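You operate a simulated robot arm through the tools that you are given. There is no shell and no other tool.

Carry out the task below with a simulated robot arm. There is one attempt and no reset: what you move stays moved.

TASK
Scrub the stained purple cup on the cup brush, then rinse it.
Fine: it stands at the counter's edge; two pumps of soap into the sink water first; rinse it on the rinser and stand it on the rinser tray. Set down upright: what you pick out.

It is judged by the outcome, as a careful person would: the job done as asked, and still so three seconds after it is handed in. It fails if anything else is knocked over, pushed out of place, dropped, spilled or broken.

THE ROBOT
A 7-joint arm with a fingered hand, fixed in place. Base frame: the origin is on the floor under the middle of its stand, x ahead of it, y to its left, z up; the work surface is at about z = 0.95. Lengths are in m, angles in degrees, forces in N, time in s.
It reaches about 1.089 m from its shoulder. Its first joint turns from -149.0 to 149.0 degrees. Payload 3.5 kg.
Tool frame: the origin (TCP) lies between the finger pads and is the grasp point; the fingertips stand 0.03 m ahead of it; z points along the fingers, y is the line along which they close. The gripper opens to 0.104 m; its body begins 0.035 m behind the TCP. The gripper is a hand of 4 fingers: y runs from the thumb to the fingers, the wrist lies at [-0.015, -0.11, -0.186] in the tool frame, and closing takes about 1.5 s.
Orientation is that of the tool frame in the base frame, as a unit quaternion [w, x, y, z]. With the fingers straight down and the wrist toward the robot, the tool's x, y and z point along [0, 1, 0], [1, 0, 0] and [0, 0, -1] of the base frame.

THE INTERFACE
- The arm moves only by the tool apply_moves. Its argument "deltas" is a list of rows, each a list of 7 numbers: the shift along the tool's x, y, z in units of 400 mm (1.0 is 400 mm), then the turn, a rotation vector about the tool's x, y, z in units of 120 degrees (1.0 is 120 degrees), then the closure, from 0 (fully open) to 1 (shut). In form: [[tx, ty, tz, ax, ay, az, fingers], ...]. A call has 1 to 20 rows; each row is the pose to reach, as a shift and turn from the pose commanded when the call began, along the tool's axes at that moment. A call with a number of a shift or a turn outside -1 to 1 is refused whole. Rows are played at 5 a second. More than 0.05 m and 8.6 degrees between two rows, or a gripper value outside its range, and nothing of the call is played. A pose out of reach is approached as far as the arm can. The call stops where the force on the tool passes 40 N (or 10 N more than at its start, if that is more) or the arm is blocked; 0.2 s more then pass. The fingers move at their own pace (about 0.045 m/s each) and stop on an object; they squeeze with about 30 N. The grip force told is the motor's: it shows also when the fingers shut on nothing. Time passes only in rows, and 0.2 s behind the last, so rows that repeat a pose let the fingers close. The reply holds the time, the measured pose of the TCP, the force on the tool along the base axes, the opening and the grip force, in the units named above and with some noise, with the torque about the TCP (base axes, N m) and any sound that the robot's microphone picked up, and new pictures: "pictures" is both (left out), scene, wrist or none.
- Cameras (640 x 400 px; columns grow to the right, rows downward): "scene" is fixed at [0.3999, -0.5, 1.7852]; the picture's right is [0.99, -0.17, 0.00], its down [-0.09, -0.55, -0.83] and it looks along [0.14, 0.82, -0.55] (base axes); focal length 367 px, centre (320, 200). "wrist" rides on the gripper at [0.061, -0.092, -0.13] in the tool frame; the picture's right is [-0.81, 0.28, -0.52], its down [-0.53, -0.71, 0.46] and it looks along [-0.24, 0.64, 0.72] (tool axes); focal length 275 px, centre (320, 200). There is no depth. A picture from a camera that has moved, and an enlarged one, comes with that camera's place and axes in the base frame and with its lens.
- raise_lower(by): slides the trunk up (or, below 0, down) by that many m; the arm rides with it, the base frame stays. It gives what a move gives, with no picture.
- hand_shape(shape): the hand has 4 fingers and takes this shape, open, in about a second: jaw (thumb against the fingers, like two jaws); tri (thumb and two fingers); tip (a fingertip pinch); poke (one finger out to press); point (the index stretched); flat (the hand flat); cup (the hand cupped); fist (a fist). The gripper value then closes the fingers along that shape, each until it touches; the sizes above hold for jaw. It gives what a move gives, with no picture.
- zoom(camera, box): a new picture of the part [left, top, right, bottom] of that camera's present view, enlarged. It takes no simulated time.
- sign_off(): hands the job in; it is judged then, once.

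Nothing tells you positions but the pictures and the camera data. Unless the task says otherwise, let go and move clear before handing in.

The tools are called after "Emit:" as name(argument=value, ...) on one line, values as JSON. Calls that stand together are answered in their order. apply_moves: Moves the arm, as the interface text tells. Its arguments: {"type":"object","properties":{"deltas":{"type":"array"},"pictures":{"type":"string","enum":["both","scene","wrist","none"]}},"required":["deltas"]} The other tools are called the same way: raise_lower (by) moves the trunk up or down; hand_shape (shape) gives the hand a shape; zoom (camera, box) takes an enlarged picture of a part of a camera's view; sign_off () hands the job in.

At the start:

```text
time: 0.0
position: [0.2788, 0.5583, 1.4586]
ee_rot: [0.0, 0.707, 0.707, 0.001]
ft_force: [0.9, 0.2, -0.4]
torque: [-0.04, -0.02, -0.03]
finger_gap: 0.1035
gripper_force: 0.0
shape: jaw
trunk travel left (down, up): [-0.675, 0.035]
```

scene: 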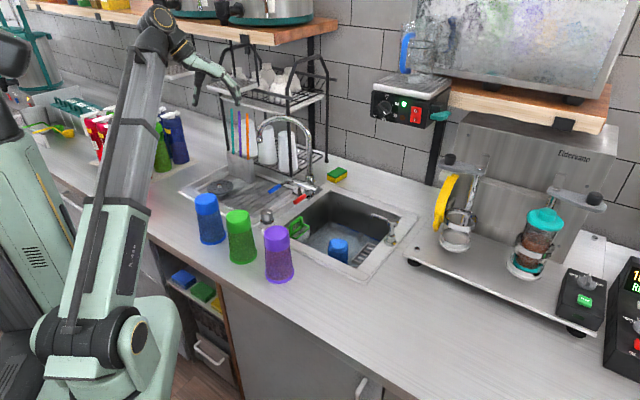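
wrist: 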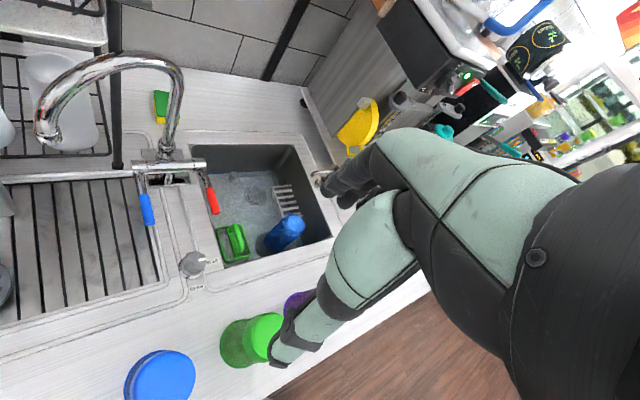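

I see three upside-down-looking cups (blue, green, purple) at the counter's edge, a sink with water, and a few devices around it. I'll zoom in to identify the cup brush, soap pump and rinser before moving.

Emit:
zoom(camera="scene", box=[160, 120, 420, 300])

Emit:
zoom(camera="scene", box=[280, 170, 420, 290])

Emit:
zoom(camera="scene", box=[400, 130, 640, 350])

Emit:
zoom(camera="wrist", box=[120, 120, 360, 320])

```text
2.22 times, centred on (290, 210) of scene
camera zoom: at [0.3999, -0.5, 1.7852], right [0.99, -0.17, 0.0], down [-0.09, -0.55, -0.83], along [0.14, 0.82, -0.55], focal length 816 px, centre (387, 178)
```

zoom: 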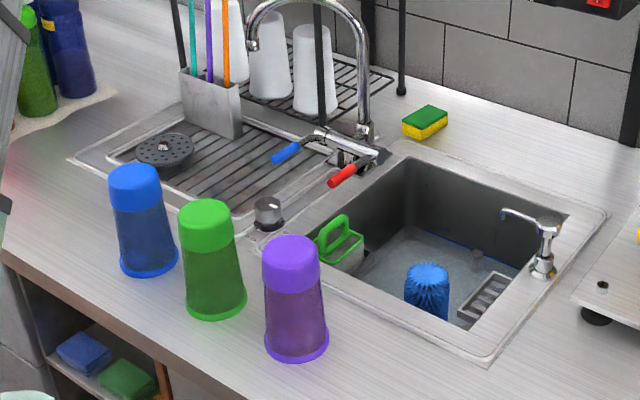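

```text
3.33 times, centred on (350, 230) of scene
camera zoom: at [0.3999, -0.5, 1.7852], right [0.99, -0.17, 0.0], down [-0.09, -0.55, -0.83], along [0.14, 0.82, -0.55], focal length 1223 px, centre (220, 100)
```

zoom: 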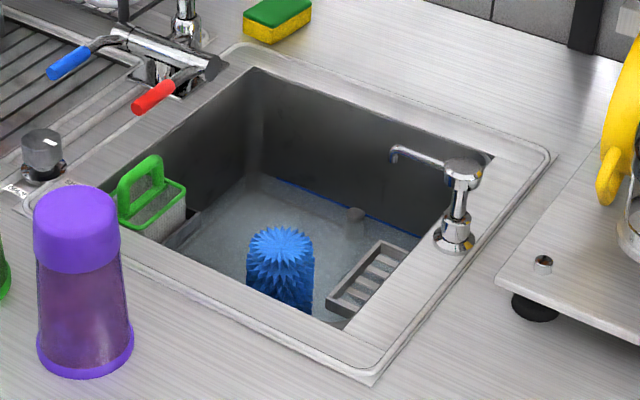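

```text
1.82 times, centred on (520, 240) of scene
camera zoom: at [0.3999, -0.5, 1.7852], right [0.99, -0.17, 0.0], down [-0.09, -0.55, -0.83], along [0.14, 0.82, -0.55], focal length 667 px, centre (-44, 127)
```

zoom: 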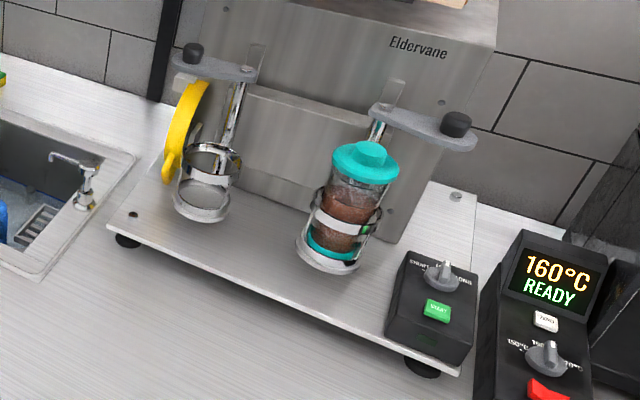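

```text
2.00 times, centred on (240, 220) of wrist
camera zoom: at [0.1899, 0.619, 1.5896], right [0.28, -0.81, 0.52], down [-0.71, -0.53, -0.46], along [0.64, -0.24, -0.72], focal length 551 px, centre (480, 160)
```

zoom: 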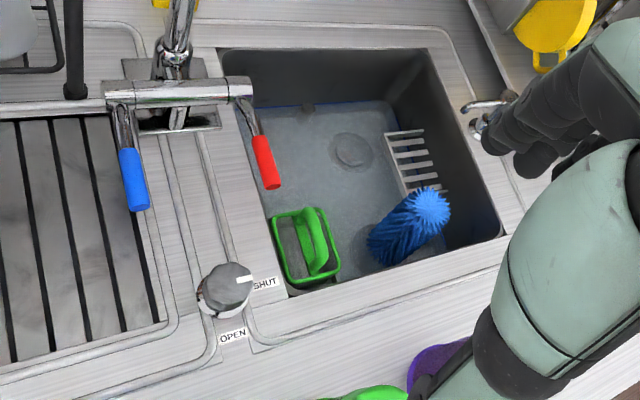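

The blue bristled post in the sink is the cup brush, and the chrome pump on the sink's right rim looks like the soap dispenser. I'll look closer at the drainboard disc (likely the rinser), the cups, and the pump.

Emit:
zoom(camera="scene", box=[170, 150, 300, 230])

Emit:
zoom(camera="scene", box=[180, 180, 310, 290])

Emit:
zoom(camera="scene", box=[350, 190, 430, 260])

Emit:
zoom(camera="wrist", box=[0, 140, 240, 400])

Emit:
zoom(camera="scene", box=[0, 0, 320, 200])

Emit:
zoom(camera="scene", box=[320, 0, 640, 200])

```text
4.92 times, centred on (235, 190) of scene
camera zoom: at [0.3999, -0.5, 1.7852], right [0.99, -0.17, 0.0], down [-0.09, -0.55, -0.83], along [0.14, 0.82, -0.55], focal length 1807 px, centre (738, 249)
```

zoom: 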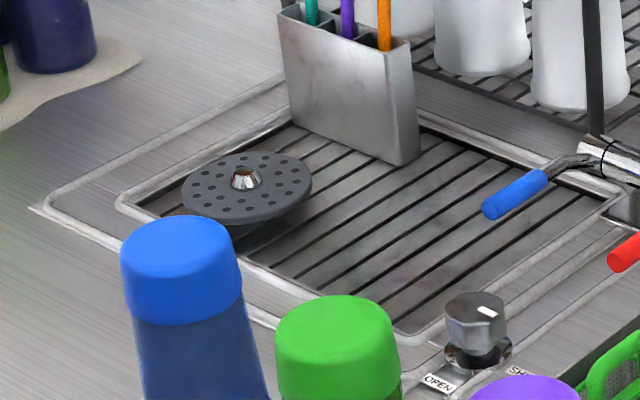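

```text
3.64 times, centred on (245, 235) of scene
camera zoom: at [0.3999, -0.5, 1.7852], right [0.99, -0.17, 0.0], down [-0.09, -0.55, -0.83], along [0.14, 0.82, -0.55], focal length 1334 px, centre (593, 73)
```

zoom: 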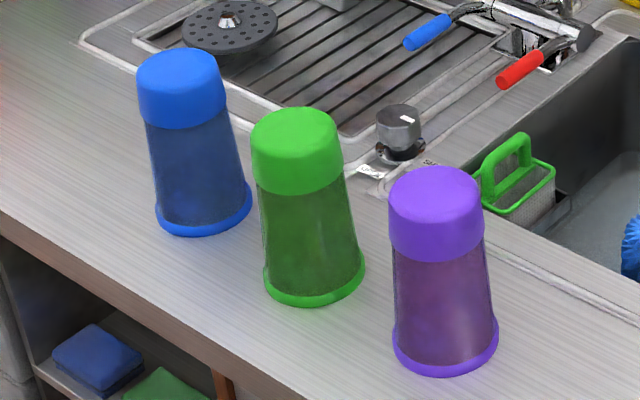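

```text
5.71 times, centred on (390, 225) of scene
camera zoom: at [0.3999, -0.5, 1.7852], right [0.99, -0.17, 0.0], down [-0.09, -0.55, -0.83], along [0.14, 0.82, -0.55], focal length 2097 px, centre (-80, 57)
```

zoom: 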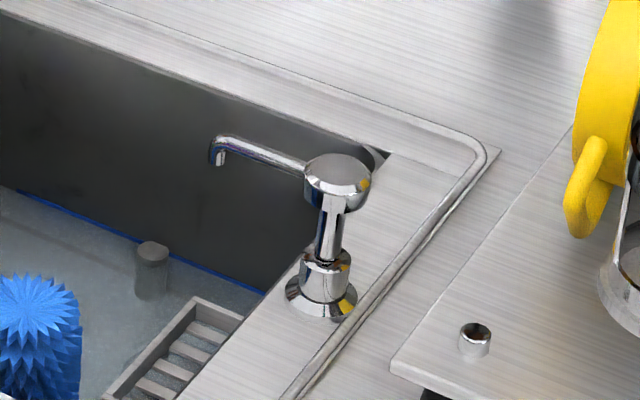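

```text
1.54 times, centred on (120, 270) of wrist
camera zoom: at [0.1899, 0.619, 1.5896], right [0.28, -0.81, 0.52], down [-0.71, -0.53, -0.46], along [0.64, -0.24, -0.72], focal length 424 px, centre (628, 92)
```

zoom: 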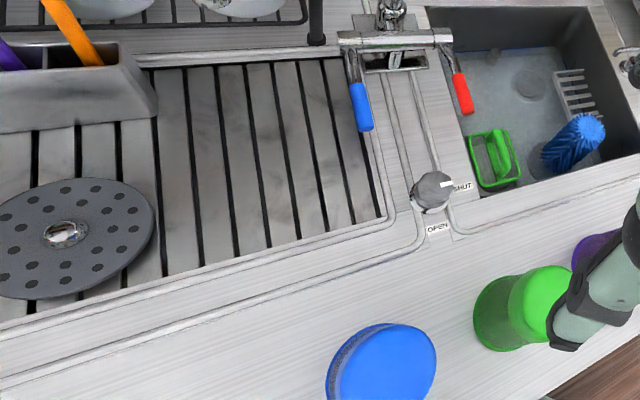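

```text
2.00 times, centred on (160, 100) of scene
camera zoom: at [0.3999, -0.5, 1.7852], right [0.99, -0.17, 0.0], down [-0.09, -0.55, -0.83], along [0.14, 0.82, -0.55], focal length 734 px, centre (640, 400)
```

zoom: 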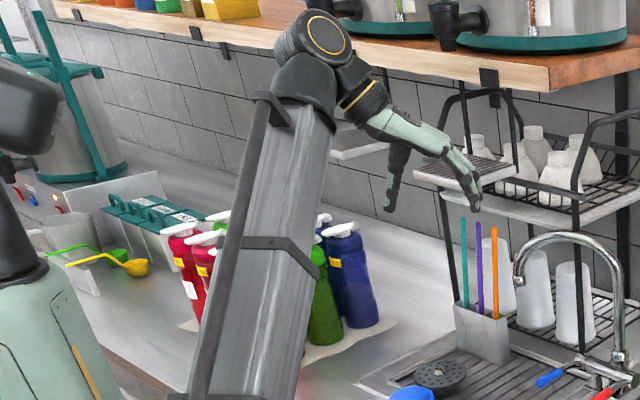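

```text
2.00 times, centred on (480, 100) of scene
camera zoom: at [0.3999, -0.5, 1.7852], right [0.99, -0.17, 0.0], down [-0.09, -0.55, -0.83], along [0.14, 0.82, -0.55], focal length 734 px, centre (0, 400)
```

zoom: 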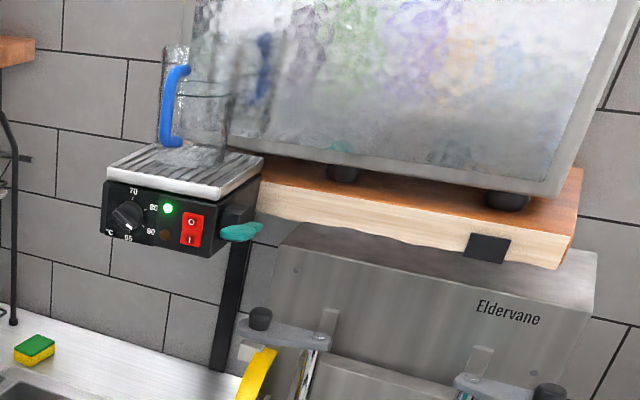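

The perforated disc with a nozzle on the drainboard is probably the rinser, around (0.20, 0.87), and the purple cup is around (0.42, 0.34) on the counter. I'll zoom a bit more on the cup tops and rinser before planning.

Emit:
zoom(camera="wrist", box=[100, 270, 320, 400])

Emit:
zoom(camera="scene", box=[250, 215, 310, 290])

Emit:
zoom(camera="scene", box=[185, 160, 255, 215])

Emit:
zoom(camera="wrist", box=[0, 230, 90, 340])

Emit:
zoom(camera="scene", box=[0, 60, 240, 400])

```text
2.91 times, centred on (210, 335) of wrist
camera zoom: at [0.1899, 0.619, 1.5896], right [0.28, -0.81, 0.52], down [-0.71, -0.53, -0.46], along [0.64, -0.24, -0.72], focal length 801 px, centre (640, -193)
```

zoom: 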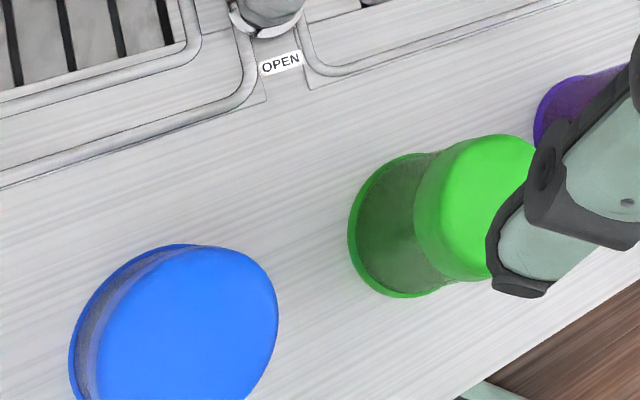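

```text
5.33 times, centred on (280, 252) of scene
camera zoom: at [0.3999, -0.5, 1.7852], right [0.99, -0.17, 0.0], down [-0.09, -0.55, -0.83], along [0.14, 0.82, -0.55], focal length 1957 px, centre (533, -80)
```

zoom: 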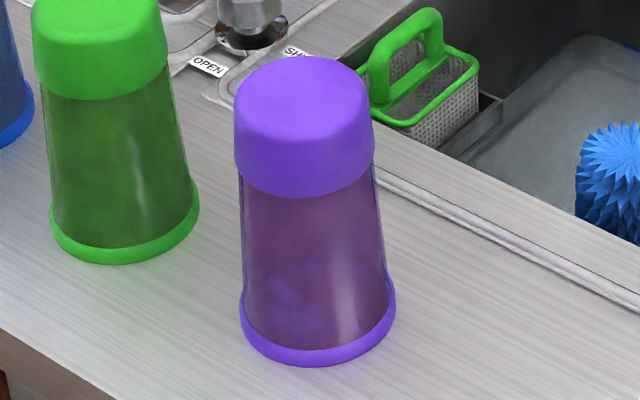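

```text
7.27 times, centred on (220, 188) of scene
camera zoom: at [0.3999, -0.5, 1.7852], right [0.99, -0.17, 0.0], down [-0.09, -0.55, -0.83], along [0.14, 0.82, -0.55], focal length 2669 px, centre (1047, 291)
```

zoom: 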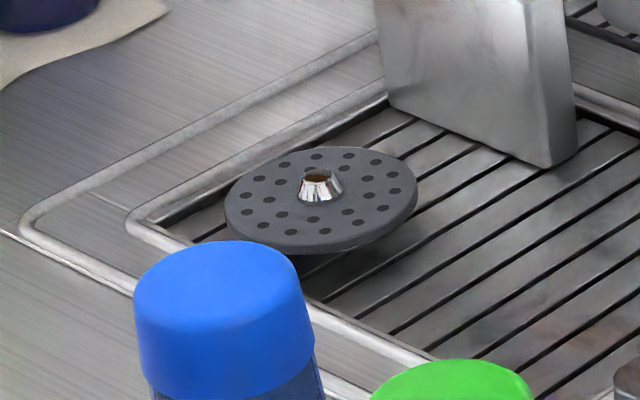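

```text
3.64 times, centred on (45, 285) of wrist
camera zoom: at [0.1899, 0.619, 1.5896], right [0.28, -0.81, 0.52], down [-0.71, -0.53, -0.46], along [0.64, -0.24, -0.72], focal length 1001 px, centre (1320, -109)
```

zoom: 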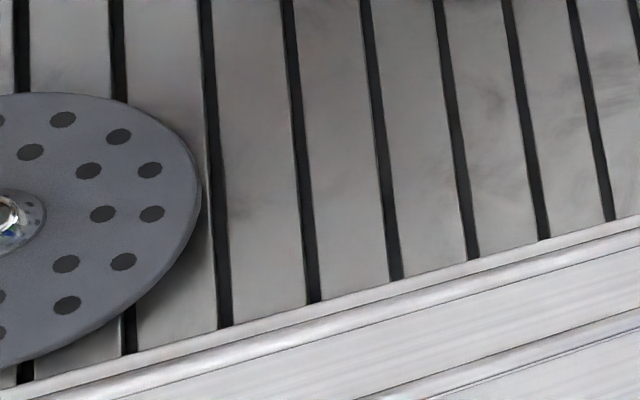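

```text
1.18 times, centred on (120, 230) of scene
camera zoom: at [0.3999, -0.5, 1.7852], right [0.99, -0.17, 0.0], down [-0.09, -0.55, -0.83], along [0.14, 0.82, -0.55], focal length 432 px, centre (555, 165)
```

zoom: 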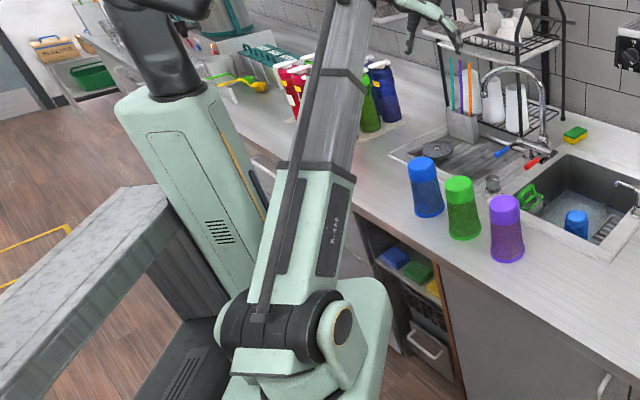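

The cups stand mouth-down and the rinser is a sprung disc with a nozzle in the ribbed tray. First I'll move the closed hand toward the soap pump (around x 0.81, y 0.43, top about z 1.05), staying high.

Emit:
apply_moves(deltas=[[-0.0217, 0.0889, 0.0303, 0, 0, -0.0185, 0.3], [-0.0433, 0.1778, 0.0606, 0, 0, -0.037, 0.6], [-0.065, 0.2667, 0.0908, 0, 0, -0.0556, 1], [-0.0867, 0.3556, 0.1211, 0, 0, -0.0741, 1], [-0.1083, 0.4444, 0.1514, 0, 0, -0.0926, 1], [-0.13, 0.5333, 0.1817, 0, 0, -0.1111, 1], [-0.1517, 0.6222, 0.2119, 0, 0, -0.1296, 1], [-0.1733, 0.7111, 0.2422, 0, 0, -0.1481, 1], [-0.195, 0.8, 0.2725, 0, 0, -0.1667, 1]], pictures="both")

```text
time: 2.0
position: [0.6017, 0.4799, 1.3505]
ee_rot: [0.0, 0.573, 0.82, 0.0]
ft_force: [-0.2, 0.1, 1.0]
torque: [-0.01, -0.01, 0.02]
finger_gap: 0.0
gripper_force: 29.6
shape: jaw
trunk travel left (down, up): [-0.675, 0.035]
camera wrist: at [0.4954, 0.5054, 1.4804], right [0.54, -0.67, 0.52], down [-0.49, -0.74, -0.46], along [0.69, -0.01, -0.72], focal length 275 px, centre (320, 200)
```

scene: 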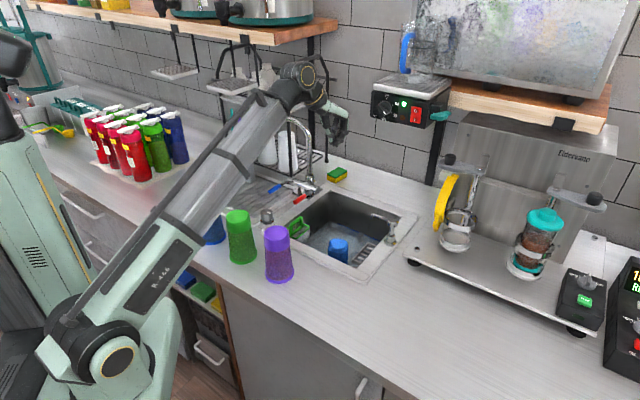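
wrist: 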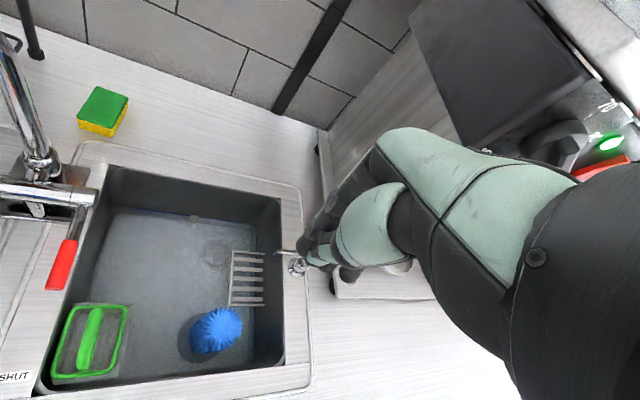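

The hand is now over the sink with the pump just beyond; the forearm passes above the cups, so I want to know the arm's shape before lowering. Zooming on the arm and pump.

Emit:
zoom(camera="scene", box=[0, 40, 420, 400])

Emit:
zoom(camera="wrist", box=[200, 200, 420, 340])

Emit:
zoom(camera="wrist", box=[40, 140, 320, 400])

Emit:
raise_lower(by=0.035)

```text
1.11 times, centred on (210, 220) of scene
camera zoom: at [0.3999, -0.5, 1.7852], right [0.99, -0.17, 0.0], down [-0.09, -0.55, -0.83], along [0.14, 0.82, -0.55], focal length 408 px, centre (442, 178)
```

zoom: 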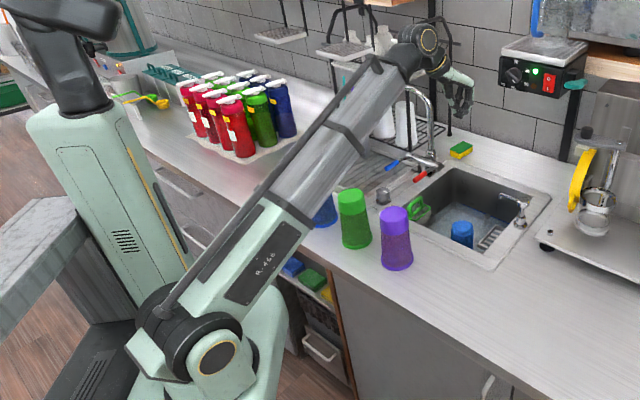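

```text
2.86 times, centred on (310, 270) of wrist
camera zoom: at [0.4954, 0.5054, 1.4804], right [0.54, -0.67, 0.52], down [-0.49, -0.74, -0.46], along [0.69, -0.01, -0.72], focal length 786 px, centre (349, 0)
```

zoom: 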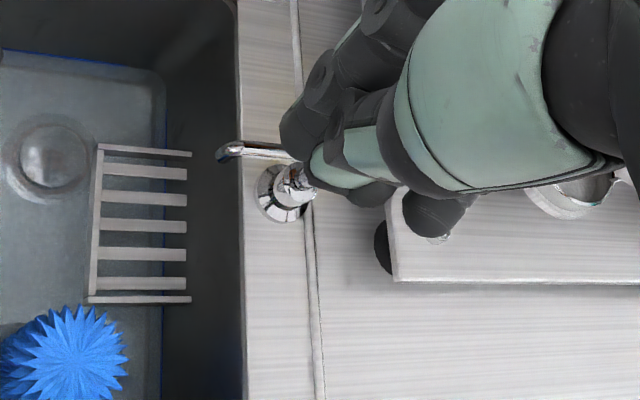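

```text
1.54 times, centred on (180, 270) of wrist
camera zoom: at [0.4954, 0.5054, 1.4804], right [0.54, -0.67, 0.52], down [-0.49, -0.74, -0.46], along [0.69, -0.01, -0.72], focal length 424 px, centre (535, 92)
```

zoom: 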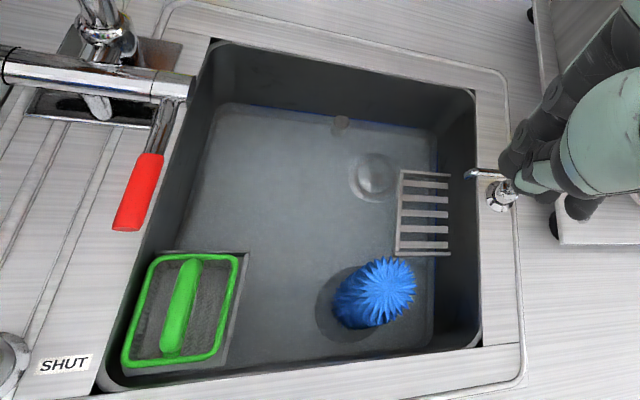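

```text
time: 2.8
position: [0.6005, 0.48, 1.3851]
ee_rot: [-0.001, 0.574, 0.819, 0.0]
ft_force: [-0.3, -0.9, -0.2]
torque: [-0.01, -0.01, 0.01]
finger_gap: 0.0
gripper_force: 30.1
shape: jaw
trunk travel left (down, up): [-0.71, 0.0]
```

The arm is nearly straight from a shoulder around z 1.0 and the trunk is now fully up. I'll bring the closed fingertips to about 10 cm above the pump head.

Emit:
apply_moves(deltas=[[-0.0423, 0.0642, 0.0661, 0, 0, -0.0095, 1], [-0.0846, 0.1285, 0.1321, 0, 0, -0.019, 1], [-0.1269, 0.1927, 0.1982, 0, 0, -0.0286, 1], [-0.1691, 0.257, 0.2643, 0, 0, -0.0381, 1], [-0.2114, 0.3212, 0.3304, 0, 0, -0.0476, 1], [-0.2537, 0.3855, 0.3964, 0, 0, -0.0572, 1], [-0.296, 0.4497, 0.4625, 0, 0, -0.0667, 1], [-0.296, 0.4497, 0.4625, 0, 0, -0.0667, 1]], pictures="both")

```text
time: 4.6
position: [0.8113, 0.4299, 1.1996]
ee_rot: [0.0, 0.515, 0.857, 0.0]
ft_force: [-0.2, 0.3, -0.9]
torque: [-0.01, -0.02, -0.03]
finger_gap: 0.0
gripper_force: 30.1
shape: jaw
trunk travel left (down, up): [-0.71, 0.0]
camera wrist: at [0.7012, 0.4403, 1.3302], right [0.62, -0.59, 0.52], down [-0.38, -0.81, -0.46], along [0.68, 0.09, -0.72], focal length 275 px, centre (320, 200)
```

scene: 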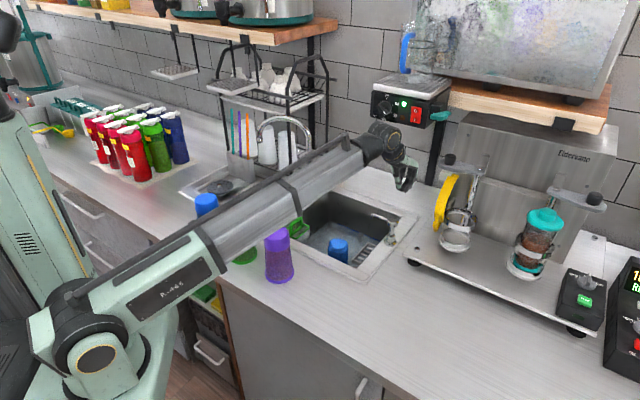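
wrist: 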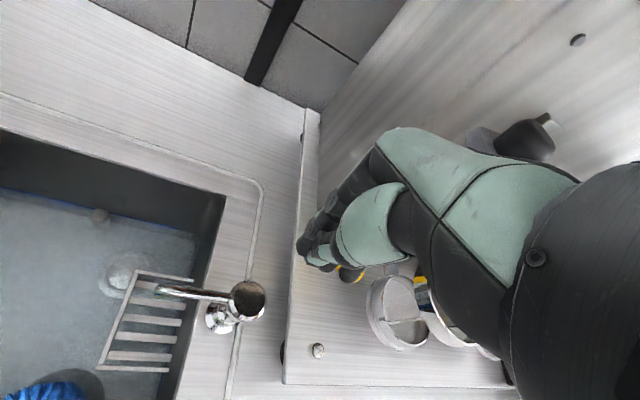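

The fingertips sit straight above the pump head (head centre about 0.81, 0.427, z 1.045). I'll descend slowly and press, watching force and sound.

Emit:
apply_moves(deltas=[[-0.002, -0.004, 0.08, 0, 0, 0, 1], [-0.004, -0.008, 0.16, 0, 0, 0, 1], [-0.004, -0.008, 0.24, 0, 0, 0, 1], [-0.004, -0.008, 0.2625, 0, 0, 0, 1], [-0.004, -0.008, 0.275, 0, 0, 0, 1], [-0.004, -0.008, 0.2875, 0, 0, 0, 1], [-0.004, -0.008, 0.3, 0, 0, 0, 1], [-0.004, -0.008, 0.3125, 0, 0, 0, 1]], pictures="both")

```text
time: 6.4
position: [0.8073, 0.4261, 1.076]
ee_rot: [0.0, 0.515, 0.857, 0.001]
ft_force: [2.8, 0.7, 7.7]
torque: [-0.01, -0.1, 0.0]
finger_gap: 0.0001
gripper_force: 29.7
shape: jaw
trunk travel left (down, up): [-0.71, 0.0]
camera wrist: at [0.6988, 0.4377, 1.2062], right [0.62, -0.59, 0.52], down [-0.38, -0.81, -0.46], along [0.68, 0.09, -0.72], focal length 275 px, centre (320, 200)
```

scene: 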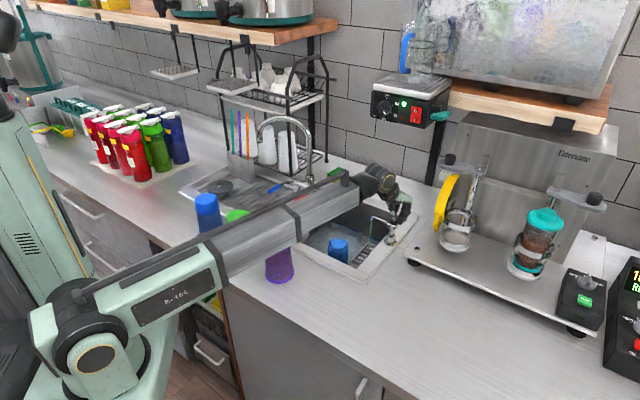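
wrist: 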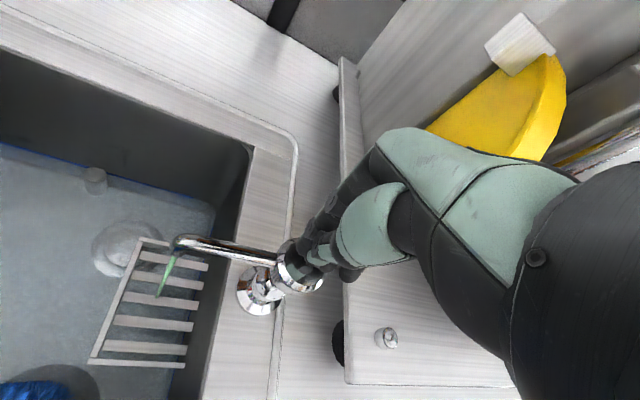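

A green soap stream is already coming from the spout at 7.7 N, so the pump is partly pressed. Let me zoom in on that and check the arm's clearance to the cups.

Emit:
zoom(camera="wrist", box=[100, 190, 360, 350])

Emit:
zoom(camera="scene", box=[180, 150, 440, 310])

```text
2.46 times, centred on (230, 270) of wrist
camera zoom: at [0.6988, 0.4377, 1.2062], right [0.62, -0.59, 0.52], down [-0.38, -0.81, -0.46], along [0.68, 0.09, -0.72], focal length 678 px, centre (542, 28)
```

zoom: 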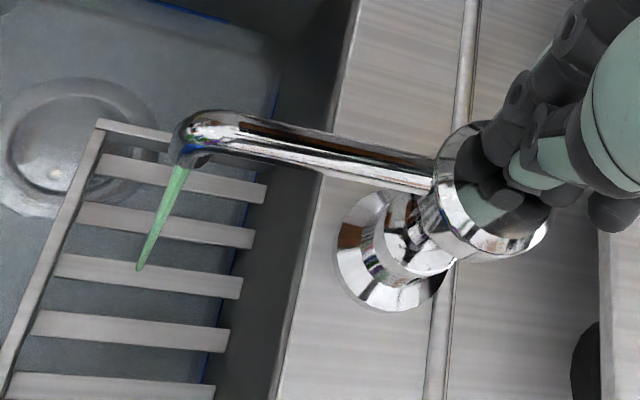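

```text
2.46 times, centred on (310, 230) of scene
camera zoom: at [0.3999, -0.5, 1.7852], right [0.99, -0.17, 0.0], down [-0.09, -0.55, -0.83], along [0.14, 0.82, -0.55], focal length 903 px, centre (345, 126)
```

zoom: 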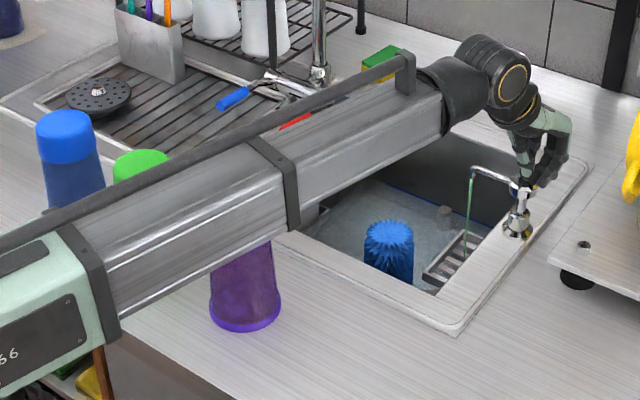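

Soap is flowing and the link still clears the purple cup. I'll press a little deeper to complete the first stroke.

Emit:
apply_moves(deltas=[[0, 0, 0.0125, 0, 0, 0, 1], [0, 0, 0.025, 0, 0, 0, 1], [0, 0, 0.025, 0, 0, 0, 1]], pictures="wrist")

```text
time: 7.2
position: [0.8077, 0.4256, 1.0664]
ee_rot: [0.001, 0.515, 0.857, 0.001]
ft_force: [5.6, 1.9, 17.9]
torque: [0.03, -0.2, 0.03]
finger_gap: 0.0
gripper_force: 30.1
shape: jaw
trunk travel left (down, up): [-0.71, 0.0]
camera wrist: at [0.6984, 0.4375, 1.1975], right [0.62, -0.59, 0.52], down [-0.38, -0.8, -0.46], along [0.69, 0.09, -0.72], focal length 275 px, centre (320, 200)
```

wrist: 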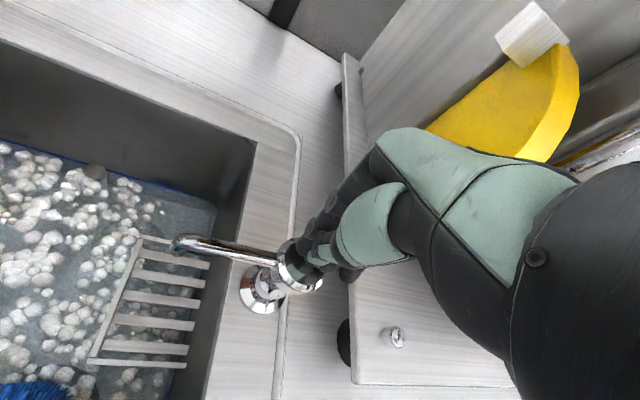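

Foam appeared, so the first pump counted and the stream stopped. Now I'll release fully and let the pump head rise.

Emit:
apply_moves(deltas=[[0, 0, -0.0375, 0, 0, 0, 1], [0, 0, -0.075, 0, 0, 0, 1], [0, 0, -0.125, 0, 0, 0, 1], [0, 0, -0.125, 0, 0, 0, 1], [0, 0, -0.125, 0, 0, 0, 1]], pictures="both")

```text
time: 8.4
position: [0.8076, 0.4253, 1.1148]
ee_rot: [0.0, 0.515, 0.857, 0.0]
ft_force: [-0.7, 0.2, -0.3]
torque: [0.01, -0.03, 0.02]
finger_gap: 0.0
gripper_force: 29.6
shape: jaw
trunk travel left (down, up): [-0.71, 0.0]
camera wrist: at [0.6994, 0.4377, 1.2454], right [0.62, -0.59, 0.52], down [-0.38, -0.81, -0.46], along [0.68, 0.09, -0.72], focal length 275 px, centre (320, 200)
```

scene: 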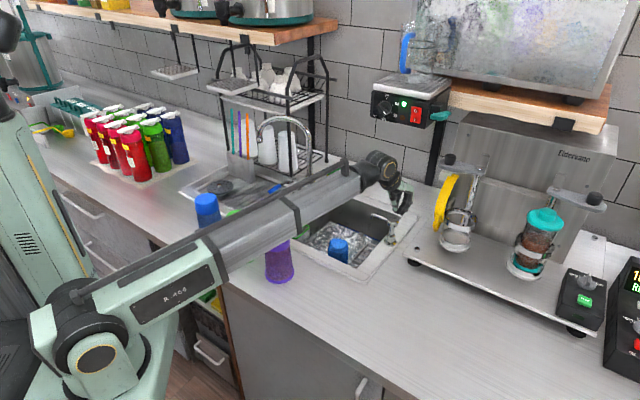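
wrist: 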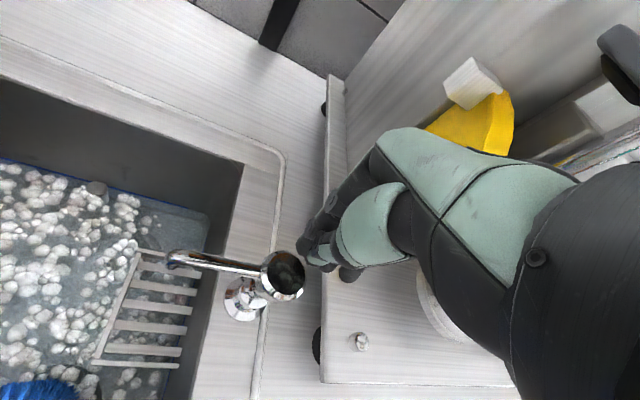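

The pump head is back up; now the second stroke, to the same depth as the first.

Emit:
apply_moves(deltas=[[0, 0, 0.04, 0, 0, 0, 1], [0, 0, 0.075, 0, 0, 0, 1], [0, 0, 0.0875, 0, 0, 0, 1], [0, 0, 0.1, 0, 0, 0, 1], [0, 0, 0.1125, 0, 0, 0, 1], [0, 0, 0.125, 0, 0, 0, 1], [0, 0, 0.125, 0, 0, 0, 1]], pictures="wrist")

```text
time: 10.0
position: [0.8083, 0.4266, 1.0668]
ee_rot: [0.001, 0.515, 0.857, 0.002]
ft_force: [6.4, 0.1, 19.9]
torque: [0.03, -0.3, -0.01]
finger_gap: 0.0
gripper_force: 29.7
shape: jaw
trunk travel left (down, up): [-0.71, 0.0]
camera wrist: at [0.6987, 0.4373, 1.1974], right [0.62, -0.59, 0.52], down [-0.38, -0.8, -0.46], along [0.69, 0.09, -0.72], focal length 275 px, centre (320, 200)
```

wrist: 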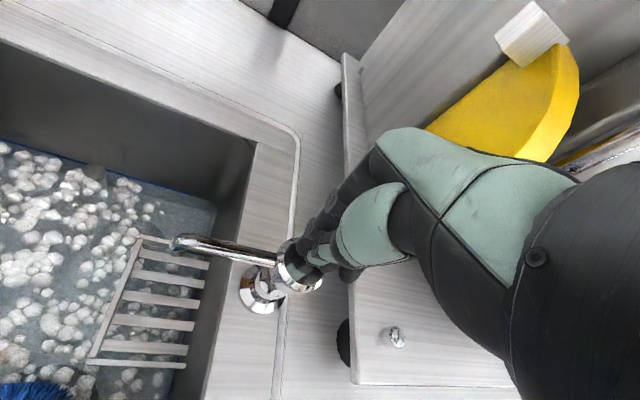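

The stroke reached the same depth and force (about 20 N). I'll release to the same height as before and compare the foam with the earlier picture.

Emit:
apply_moves(deltas=[[0, 0, -0.0375, 0, 0, 0, 1], [0, 0, -0.08, 0, 0, 0, 1], [0, 0, -0.12, 0, 0, 0, 1]], pictures="both")

Emit:
zoom(camera="scene", box=[280, 180, 420, 280])

Emit:
zoom(camera="wrist", box=[0, 140, 320, 400])

```text
time: 10.8
position: [0.8083, 0.426, 1.1121]
ee_rot: [0.0, 0.515, 0.857, 0.0]
ft_force: [-0.5, 0.6, -0.1]
torque: [-0.01, -0.06, 0.05]
finger_gap: 0.0001
gripper_force: 29.5
shape: jaw
trunk travel left (down, up): [-0.71, 0.0]
camera wrist: at [0.6993, 0.4377, 1.243], right [0.62, -0.59, 0.52], down [-0.38, -0.81, -0.46], along [0.68, 0.09, -0.72], focal length 275 px, centre (320, 200)
```

scene: 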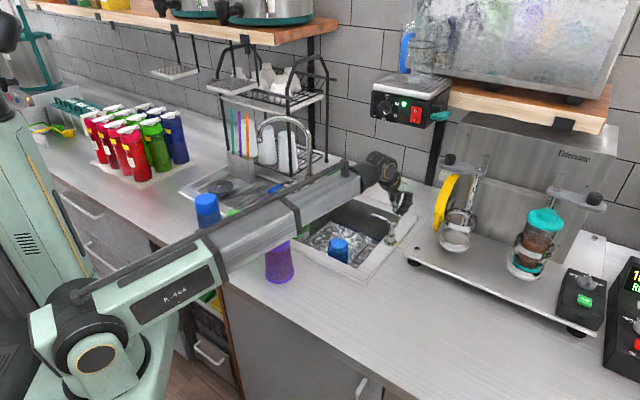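
wrist: 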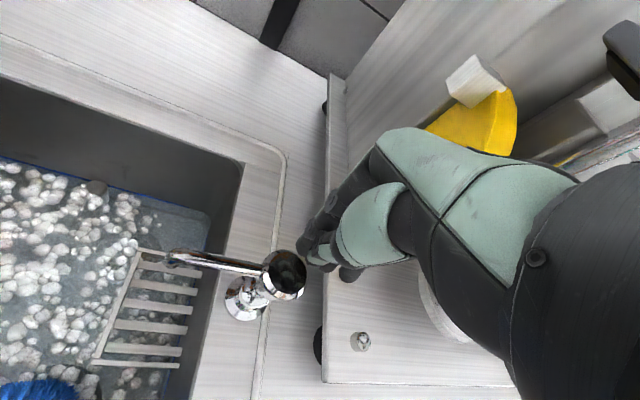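

```text
4.00 times, centred on (350, 230) of scene
camera zoom: at [0.3999, -0.5, 1.7852], right [0.99, -0.17, 0.0], down [-0.09, -0.55, -0.83], along [0.14, 0.82, -0.55], focal length 1468 px, centre (200, 80)
```

zoom: 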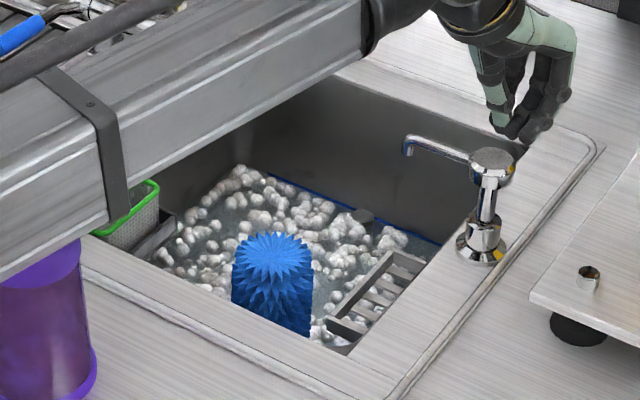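

```text
1.54 times, centred on (160, 270) of wrist
camera zoom: at [0.6993, 0.4377, 1.243], right [0.62, -0.59, 0.52], down [-0.38, -0.81, -0.46], along [0.68, 0.09, -0.72], focal length 424 px, centre (566, 92)
```

zoom: 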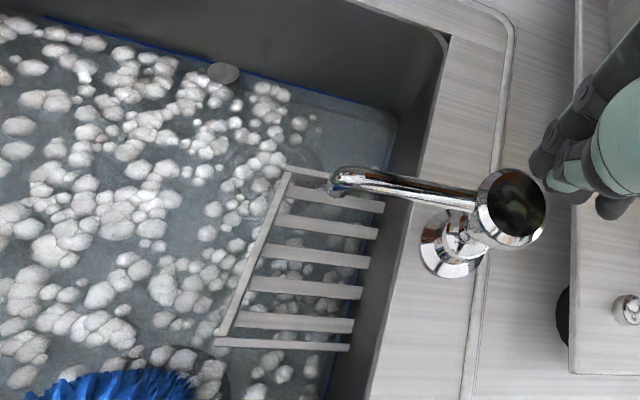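

Both strokes matched and the sink is foamy, so the soap is done. Next I'll lift, swing back above the purple cup at z about 1.30 with the hand opening, and turn to line up with the counter.

Emit:
apply_moves(deltas=[[0, 0, -0.1, 0, 0, 0, 1], [0, 0, -0.2, 0, 0, 0, 1], [0, 0, -0.3, 0, 0, 0, 1], [0.031, -0.1068, -0.3189, 0, 0, -0.0167, 0], [0.062, -0.2136, -0.3378, 0, 0, -0.0333, 0], [0.093, -0.3203, -0.3567, 0, 0, -0.05, 0], [0.124, -0.4271, -0.3756, 0, 0, -0.0667, 0], [0.155, -0.5339, -0.3944, 0, 0, -0.0833, 0], [0.186, -0.6407, -0.4133, 0, 0, -0.1, 0], [0.217, -0.7474, -0.4322, 0, 0, -0.1167, 0], [0.248, -0.8542, -0.4511, 0, 0, -0.1333, 0], [0.279, -0.961, -0.47, 0, 0, -0.15, 0]], pictures="both")

```text
time: 13.4
position: [0.4162, 0.3456, 1.3017]
ee_rot: [0.0, 0.374, 0.927, 0.0]
ft_force: [0.2, 0.0, 1.1]
torque: [0.01, -0.02, -0.03]
finger_gap: 0.1038
gripper_force: 0.1
shape: jaw
trunk travel left (down, up): [-0.71, 0.0]
camera wrist: at [0.31, 0.3213, 1.4317], right [0.77, -0.36, 0.52], down [-0.11, -0.88, -0.46], along [0.62, 0.29, -0.72], focal length 275 px, centre (320, 200)
```

scene: 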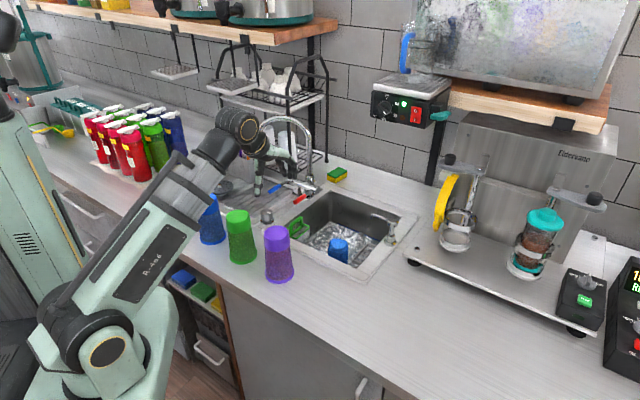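
wrist: 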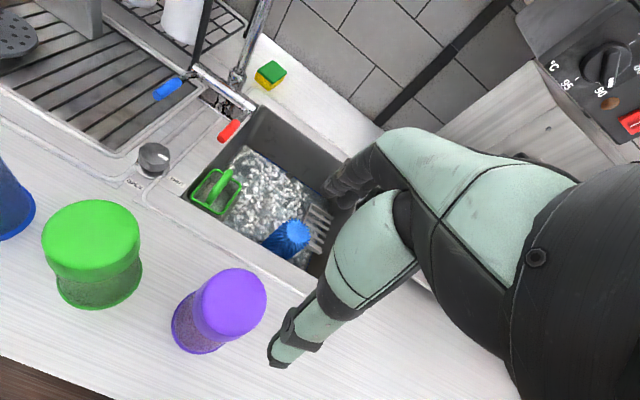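

The hand is over the purple cup; the thumb-to-finger line runs from the counter edge toward the wall. I'll zoom to refine the cup's position.

Emit:
zoom(camera="wrist", box=[150, 240, 310, 380])

Emit:
zoom(camera="scene", box=[220, 120, 320, 290])

Emit:
zoom(camera="wrist", box=[0, 0, 240, 180])

```text
2.86 times, centred on (230, 310) of wrist
camera zoom: at [0.31, 0.3213, 1.4317], right [0.77, -0.36, 0.52], down [-0.11, -0.88, -0.46], along [0.62, 0.29, -0.72], focal length 786 px, centre (577, -114)
```

zoom: 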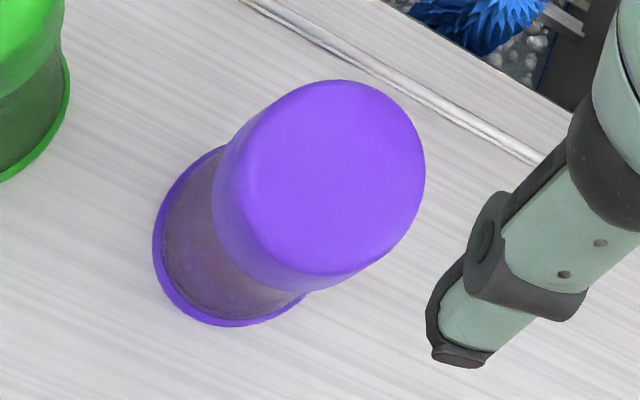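

```text
2.35 times, centred on (270, 205) of scene
camera zoom: at [0.3999, -0.5, 1.7852], right [0.99, -0.17, 0.0], down [-0.09, -0.55, -0.83], along [0.14, 0.82, -0.55], focal length 864 px, centre (438, 188)
```

zoom: 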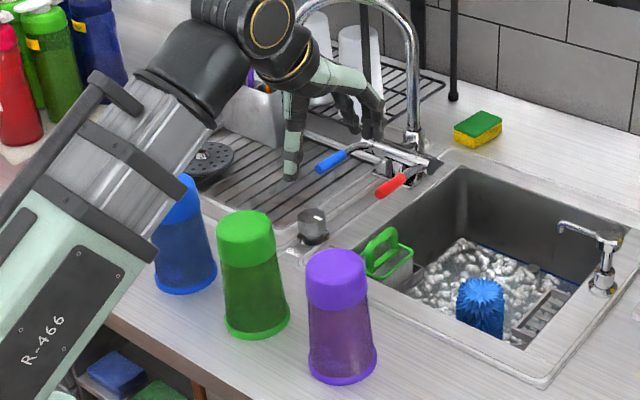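

```text
2.22 times, centred on (120, 90) of wrist
camera zoom: at [0.31, 0.3213, 1.4317], right [0.77, -0.36, 0.52], down [-0.11, -0.88, -0.46], along [0.62, 0.29, -0.72], focal length 612 px, centre (764, 444)
```

zoom: 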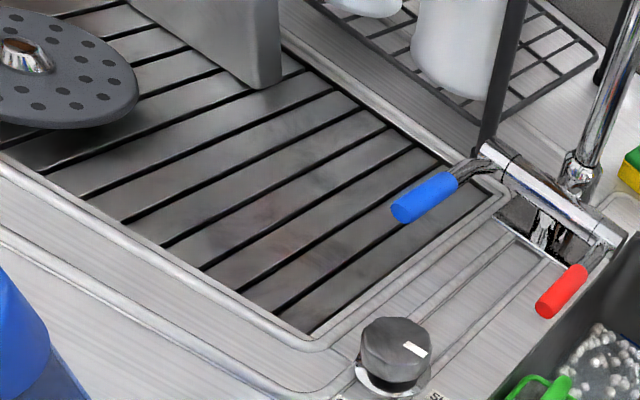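

Cup centre refined to about (0.413, 0.343), top around z 1.118. I'll lower until the fingertips are just above the cup top and check the straddle.

Emit:
apply_moves(deltas=[[0.0005, -0.004, 0.09, 0, 0, 0, 0], [0.001, -0.01, 0.18, 0, 0, 0, 0], [0.001, -0.01, 0.27, 0, 0, 0, 0], [0.001, -0.01, 0.34, 0, 0, 0, 0], [0.001, -0.01, 0.34, 0, 0, 0, 0]], pictures="both")

Emit:
zoom(camera="scene", box=[220, 160, 340, 290])

Emit:
zoom(camera="wrist", box=[200, 160, 420, 400])

```text
time: 14.6
position: [0.414, 0.3419, 1.1642]
ee_rot: [0.0, 0.374, 0.927, 0.0]
ft_force: [1.1, -0.1, 0.0]
torque: [-0.02, 0.0, -0.04]
finger_gap: 0.1039
gripper_force: 0.1
shape: jaw
trunk travel left (down, up): [-0.71, 0.0]
camera wrist: at [0.3068, 0.3182, 1.2945], right [0.77, -0.36, 0.52], down [-0.11, -0.88, -0.46], along [0.62, 0.29, -0.72], focal length 275 px, centre (320, 200)
```

scene: 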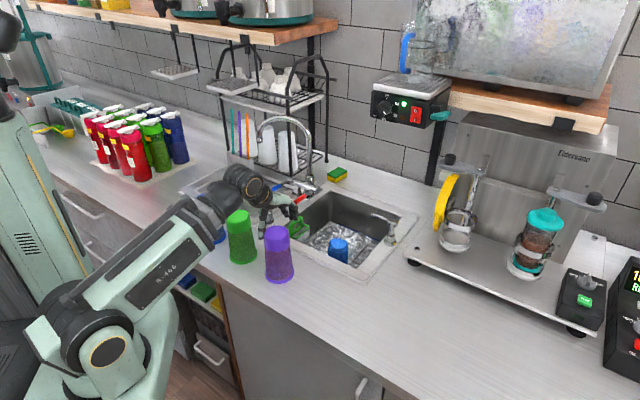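
wrist: 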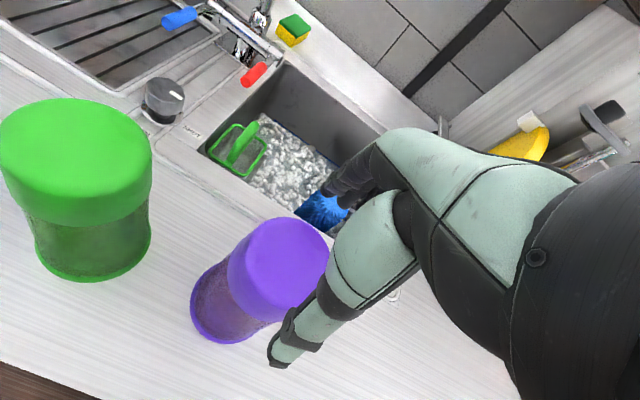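

```text
3.08 times, centred on (280, 225) of scene
camera zoom: at [0.3999, -0.5, 1.7852], right [0.99, -0.17, 0.0], down [-0.09, -0.55, -0.83], along [0.14, 0.82, -0.55], focal length 1129 px, centre (443, 123)
```

zoom: 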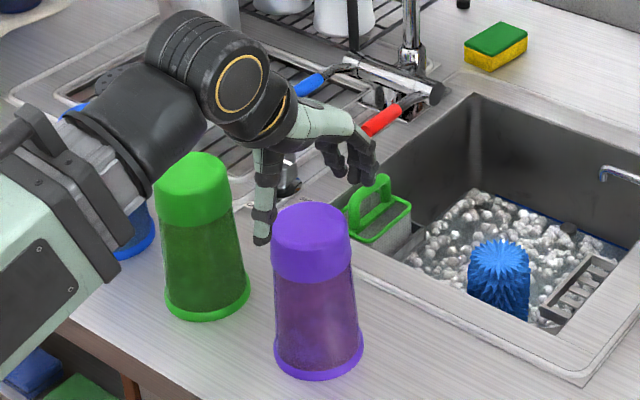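

```text
1.67 times, centred on (310, 280) of wrist
camera zoom: at [0.3068, 0.3182, 1.2945], right [0.77, -0.36, 0.52], down [-0.11, -0.88, -0.46], along [0.62, 0.29, -0.72], focal length 459 px, centre (337, 67)
```

zoom: 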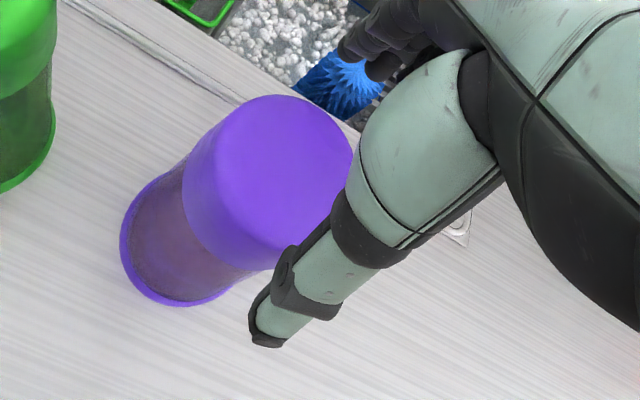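

The thumb and fingers straddle the cup top. I'll lower to grasp height (TCP about z 1.093), watching for contact.

Emit:
apply_moves(deltas=[[0.001, -0.005, 0.05, 0, 0, 0, 0], [0.001, -0.005, 0.1, 0, 0, 0, 0], [0.001, -0.005, 0.145, 0, 0, 0, 0], [0.001, -0.005, 0.178, 0, 0, 0, 0], [0.001, -0.005, 0.178, 0, 0, 0, 0]], pictures="both")

Emit:
zoom(camera="scene", box=[220, 160, 340, 290])

Emit:
zoom(camera="wrist", box=[200, 160, 420, 400])

```text
time: 15.8
position: [0.4229, 0.3523, 1.0961]
ee_rot: [0.001, 0.374, 0.927, -0.001]
ft_force: [0.6, -0.9, 0.3]
torque: [-0.04, 0.01, 0.01]
finger_gap: 0.104
gripper_force: 0.0
shape: jaw
out of reach, approached as far as the arm can: row 1, 2, 3, 4, 5
trunk travel left (down, up): [-0.71, 0.0]
camera wrist: at [0.3168, 0.328, 1.2262], right [0.77, -0.36, 0.52], down [-0.11, -0.88, -0.45], along [0.62, 0.29, -0.73], focal length 275 px, centre (320, 200)
```

scene: 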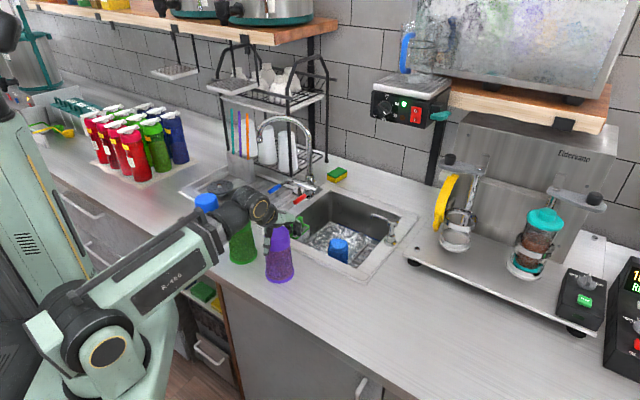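
wrist: 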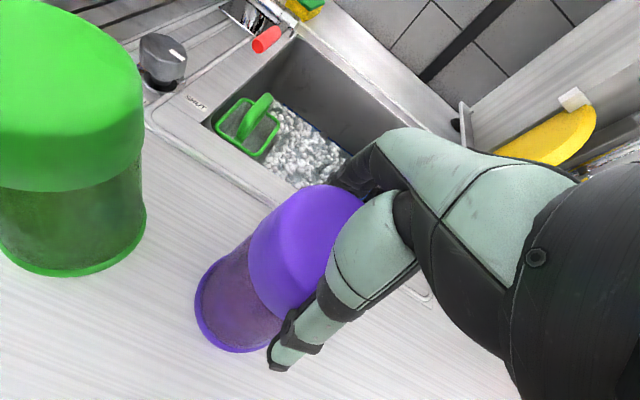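

```text
3.08 times, centred on (280, 225) of scene
camera zoom: at [0.3999, -0.5, 1.7852], right [0.99, -0.17, 0.0], down [-0.09, -0.55, -0.83], along [0.14, 0.82, -0.55], focal length 1129 px, centre (443, 123)
```

zoom: 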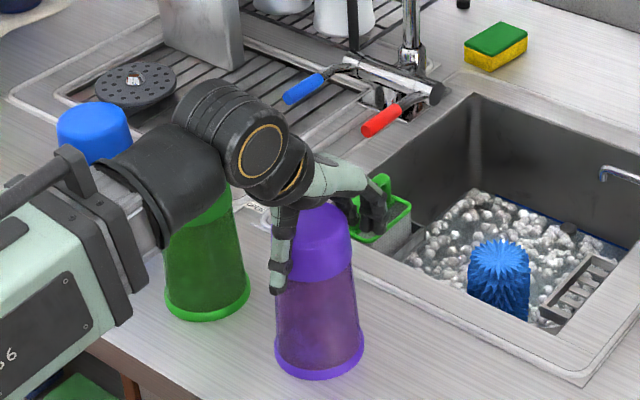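

```text
1.67 times, centred on (310, 280) of wrist
camera zoom: at [0.3168, 0.328, 1.2262], right [0.77, -0.36, 0.52], down [-0.11, -0.88, -0.45], along [0.62, 0.29, -0.73], focal length 459 px, centre (337, 67)
```

zoom: 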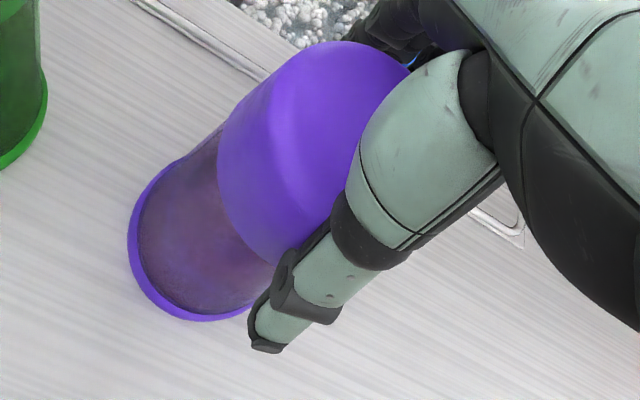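

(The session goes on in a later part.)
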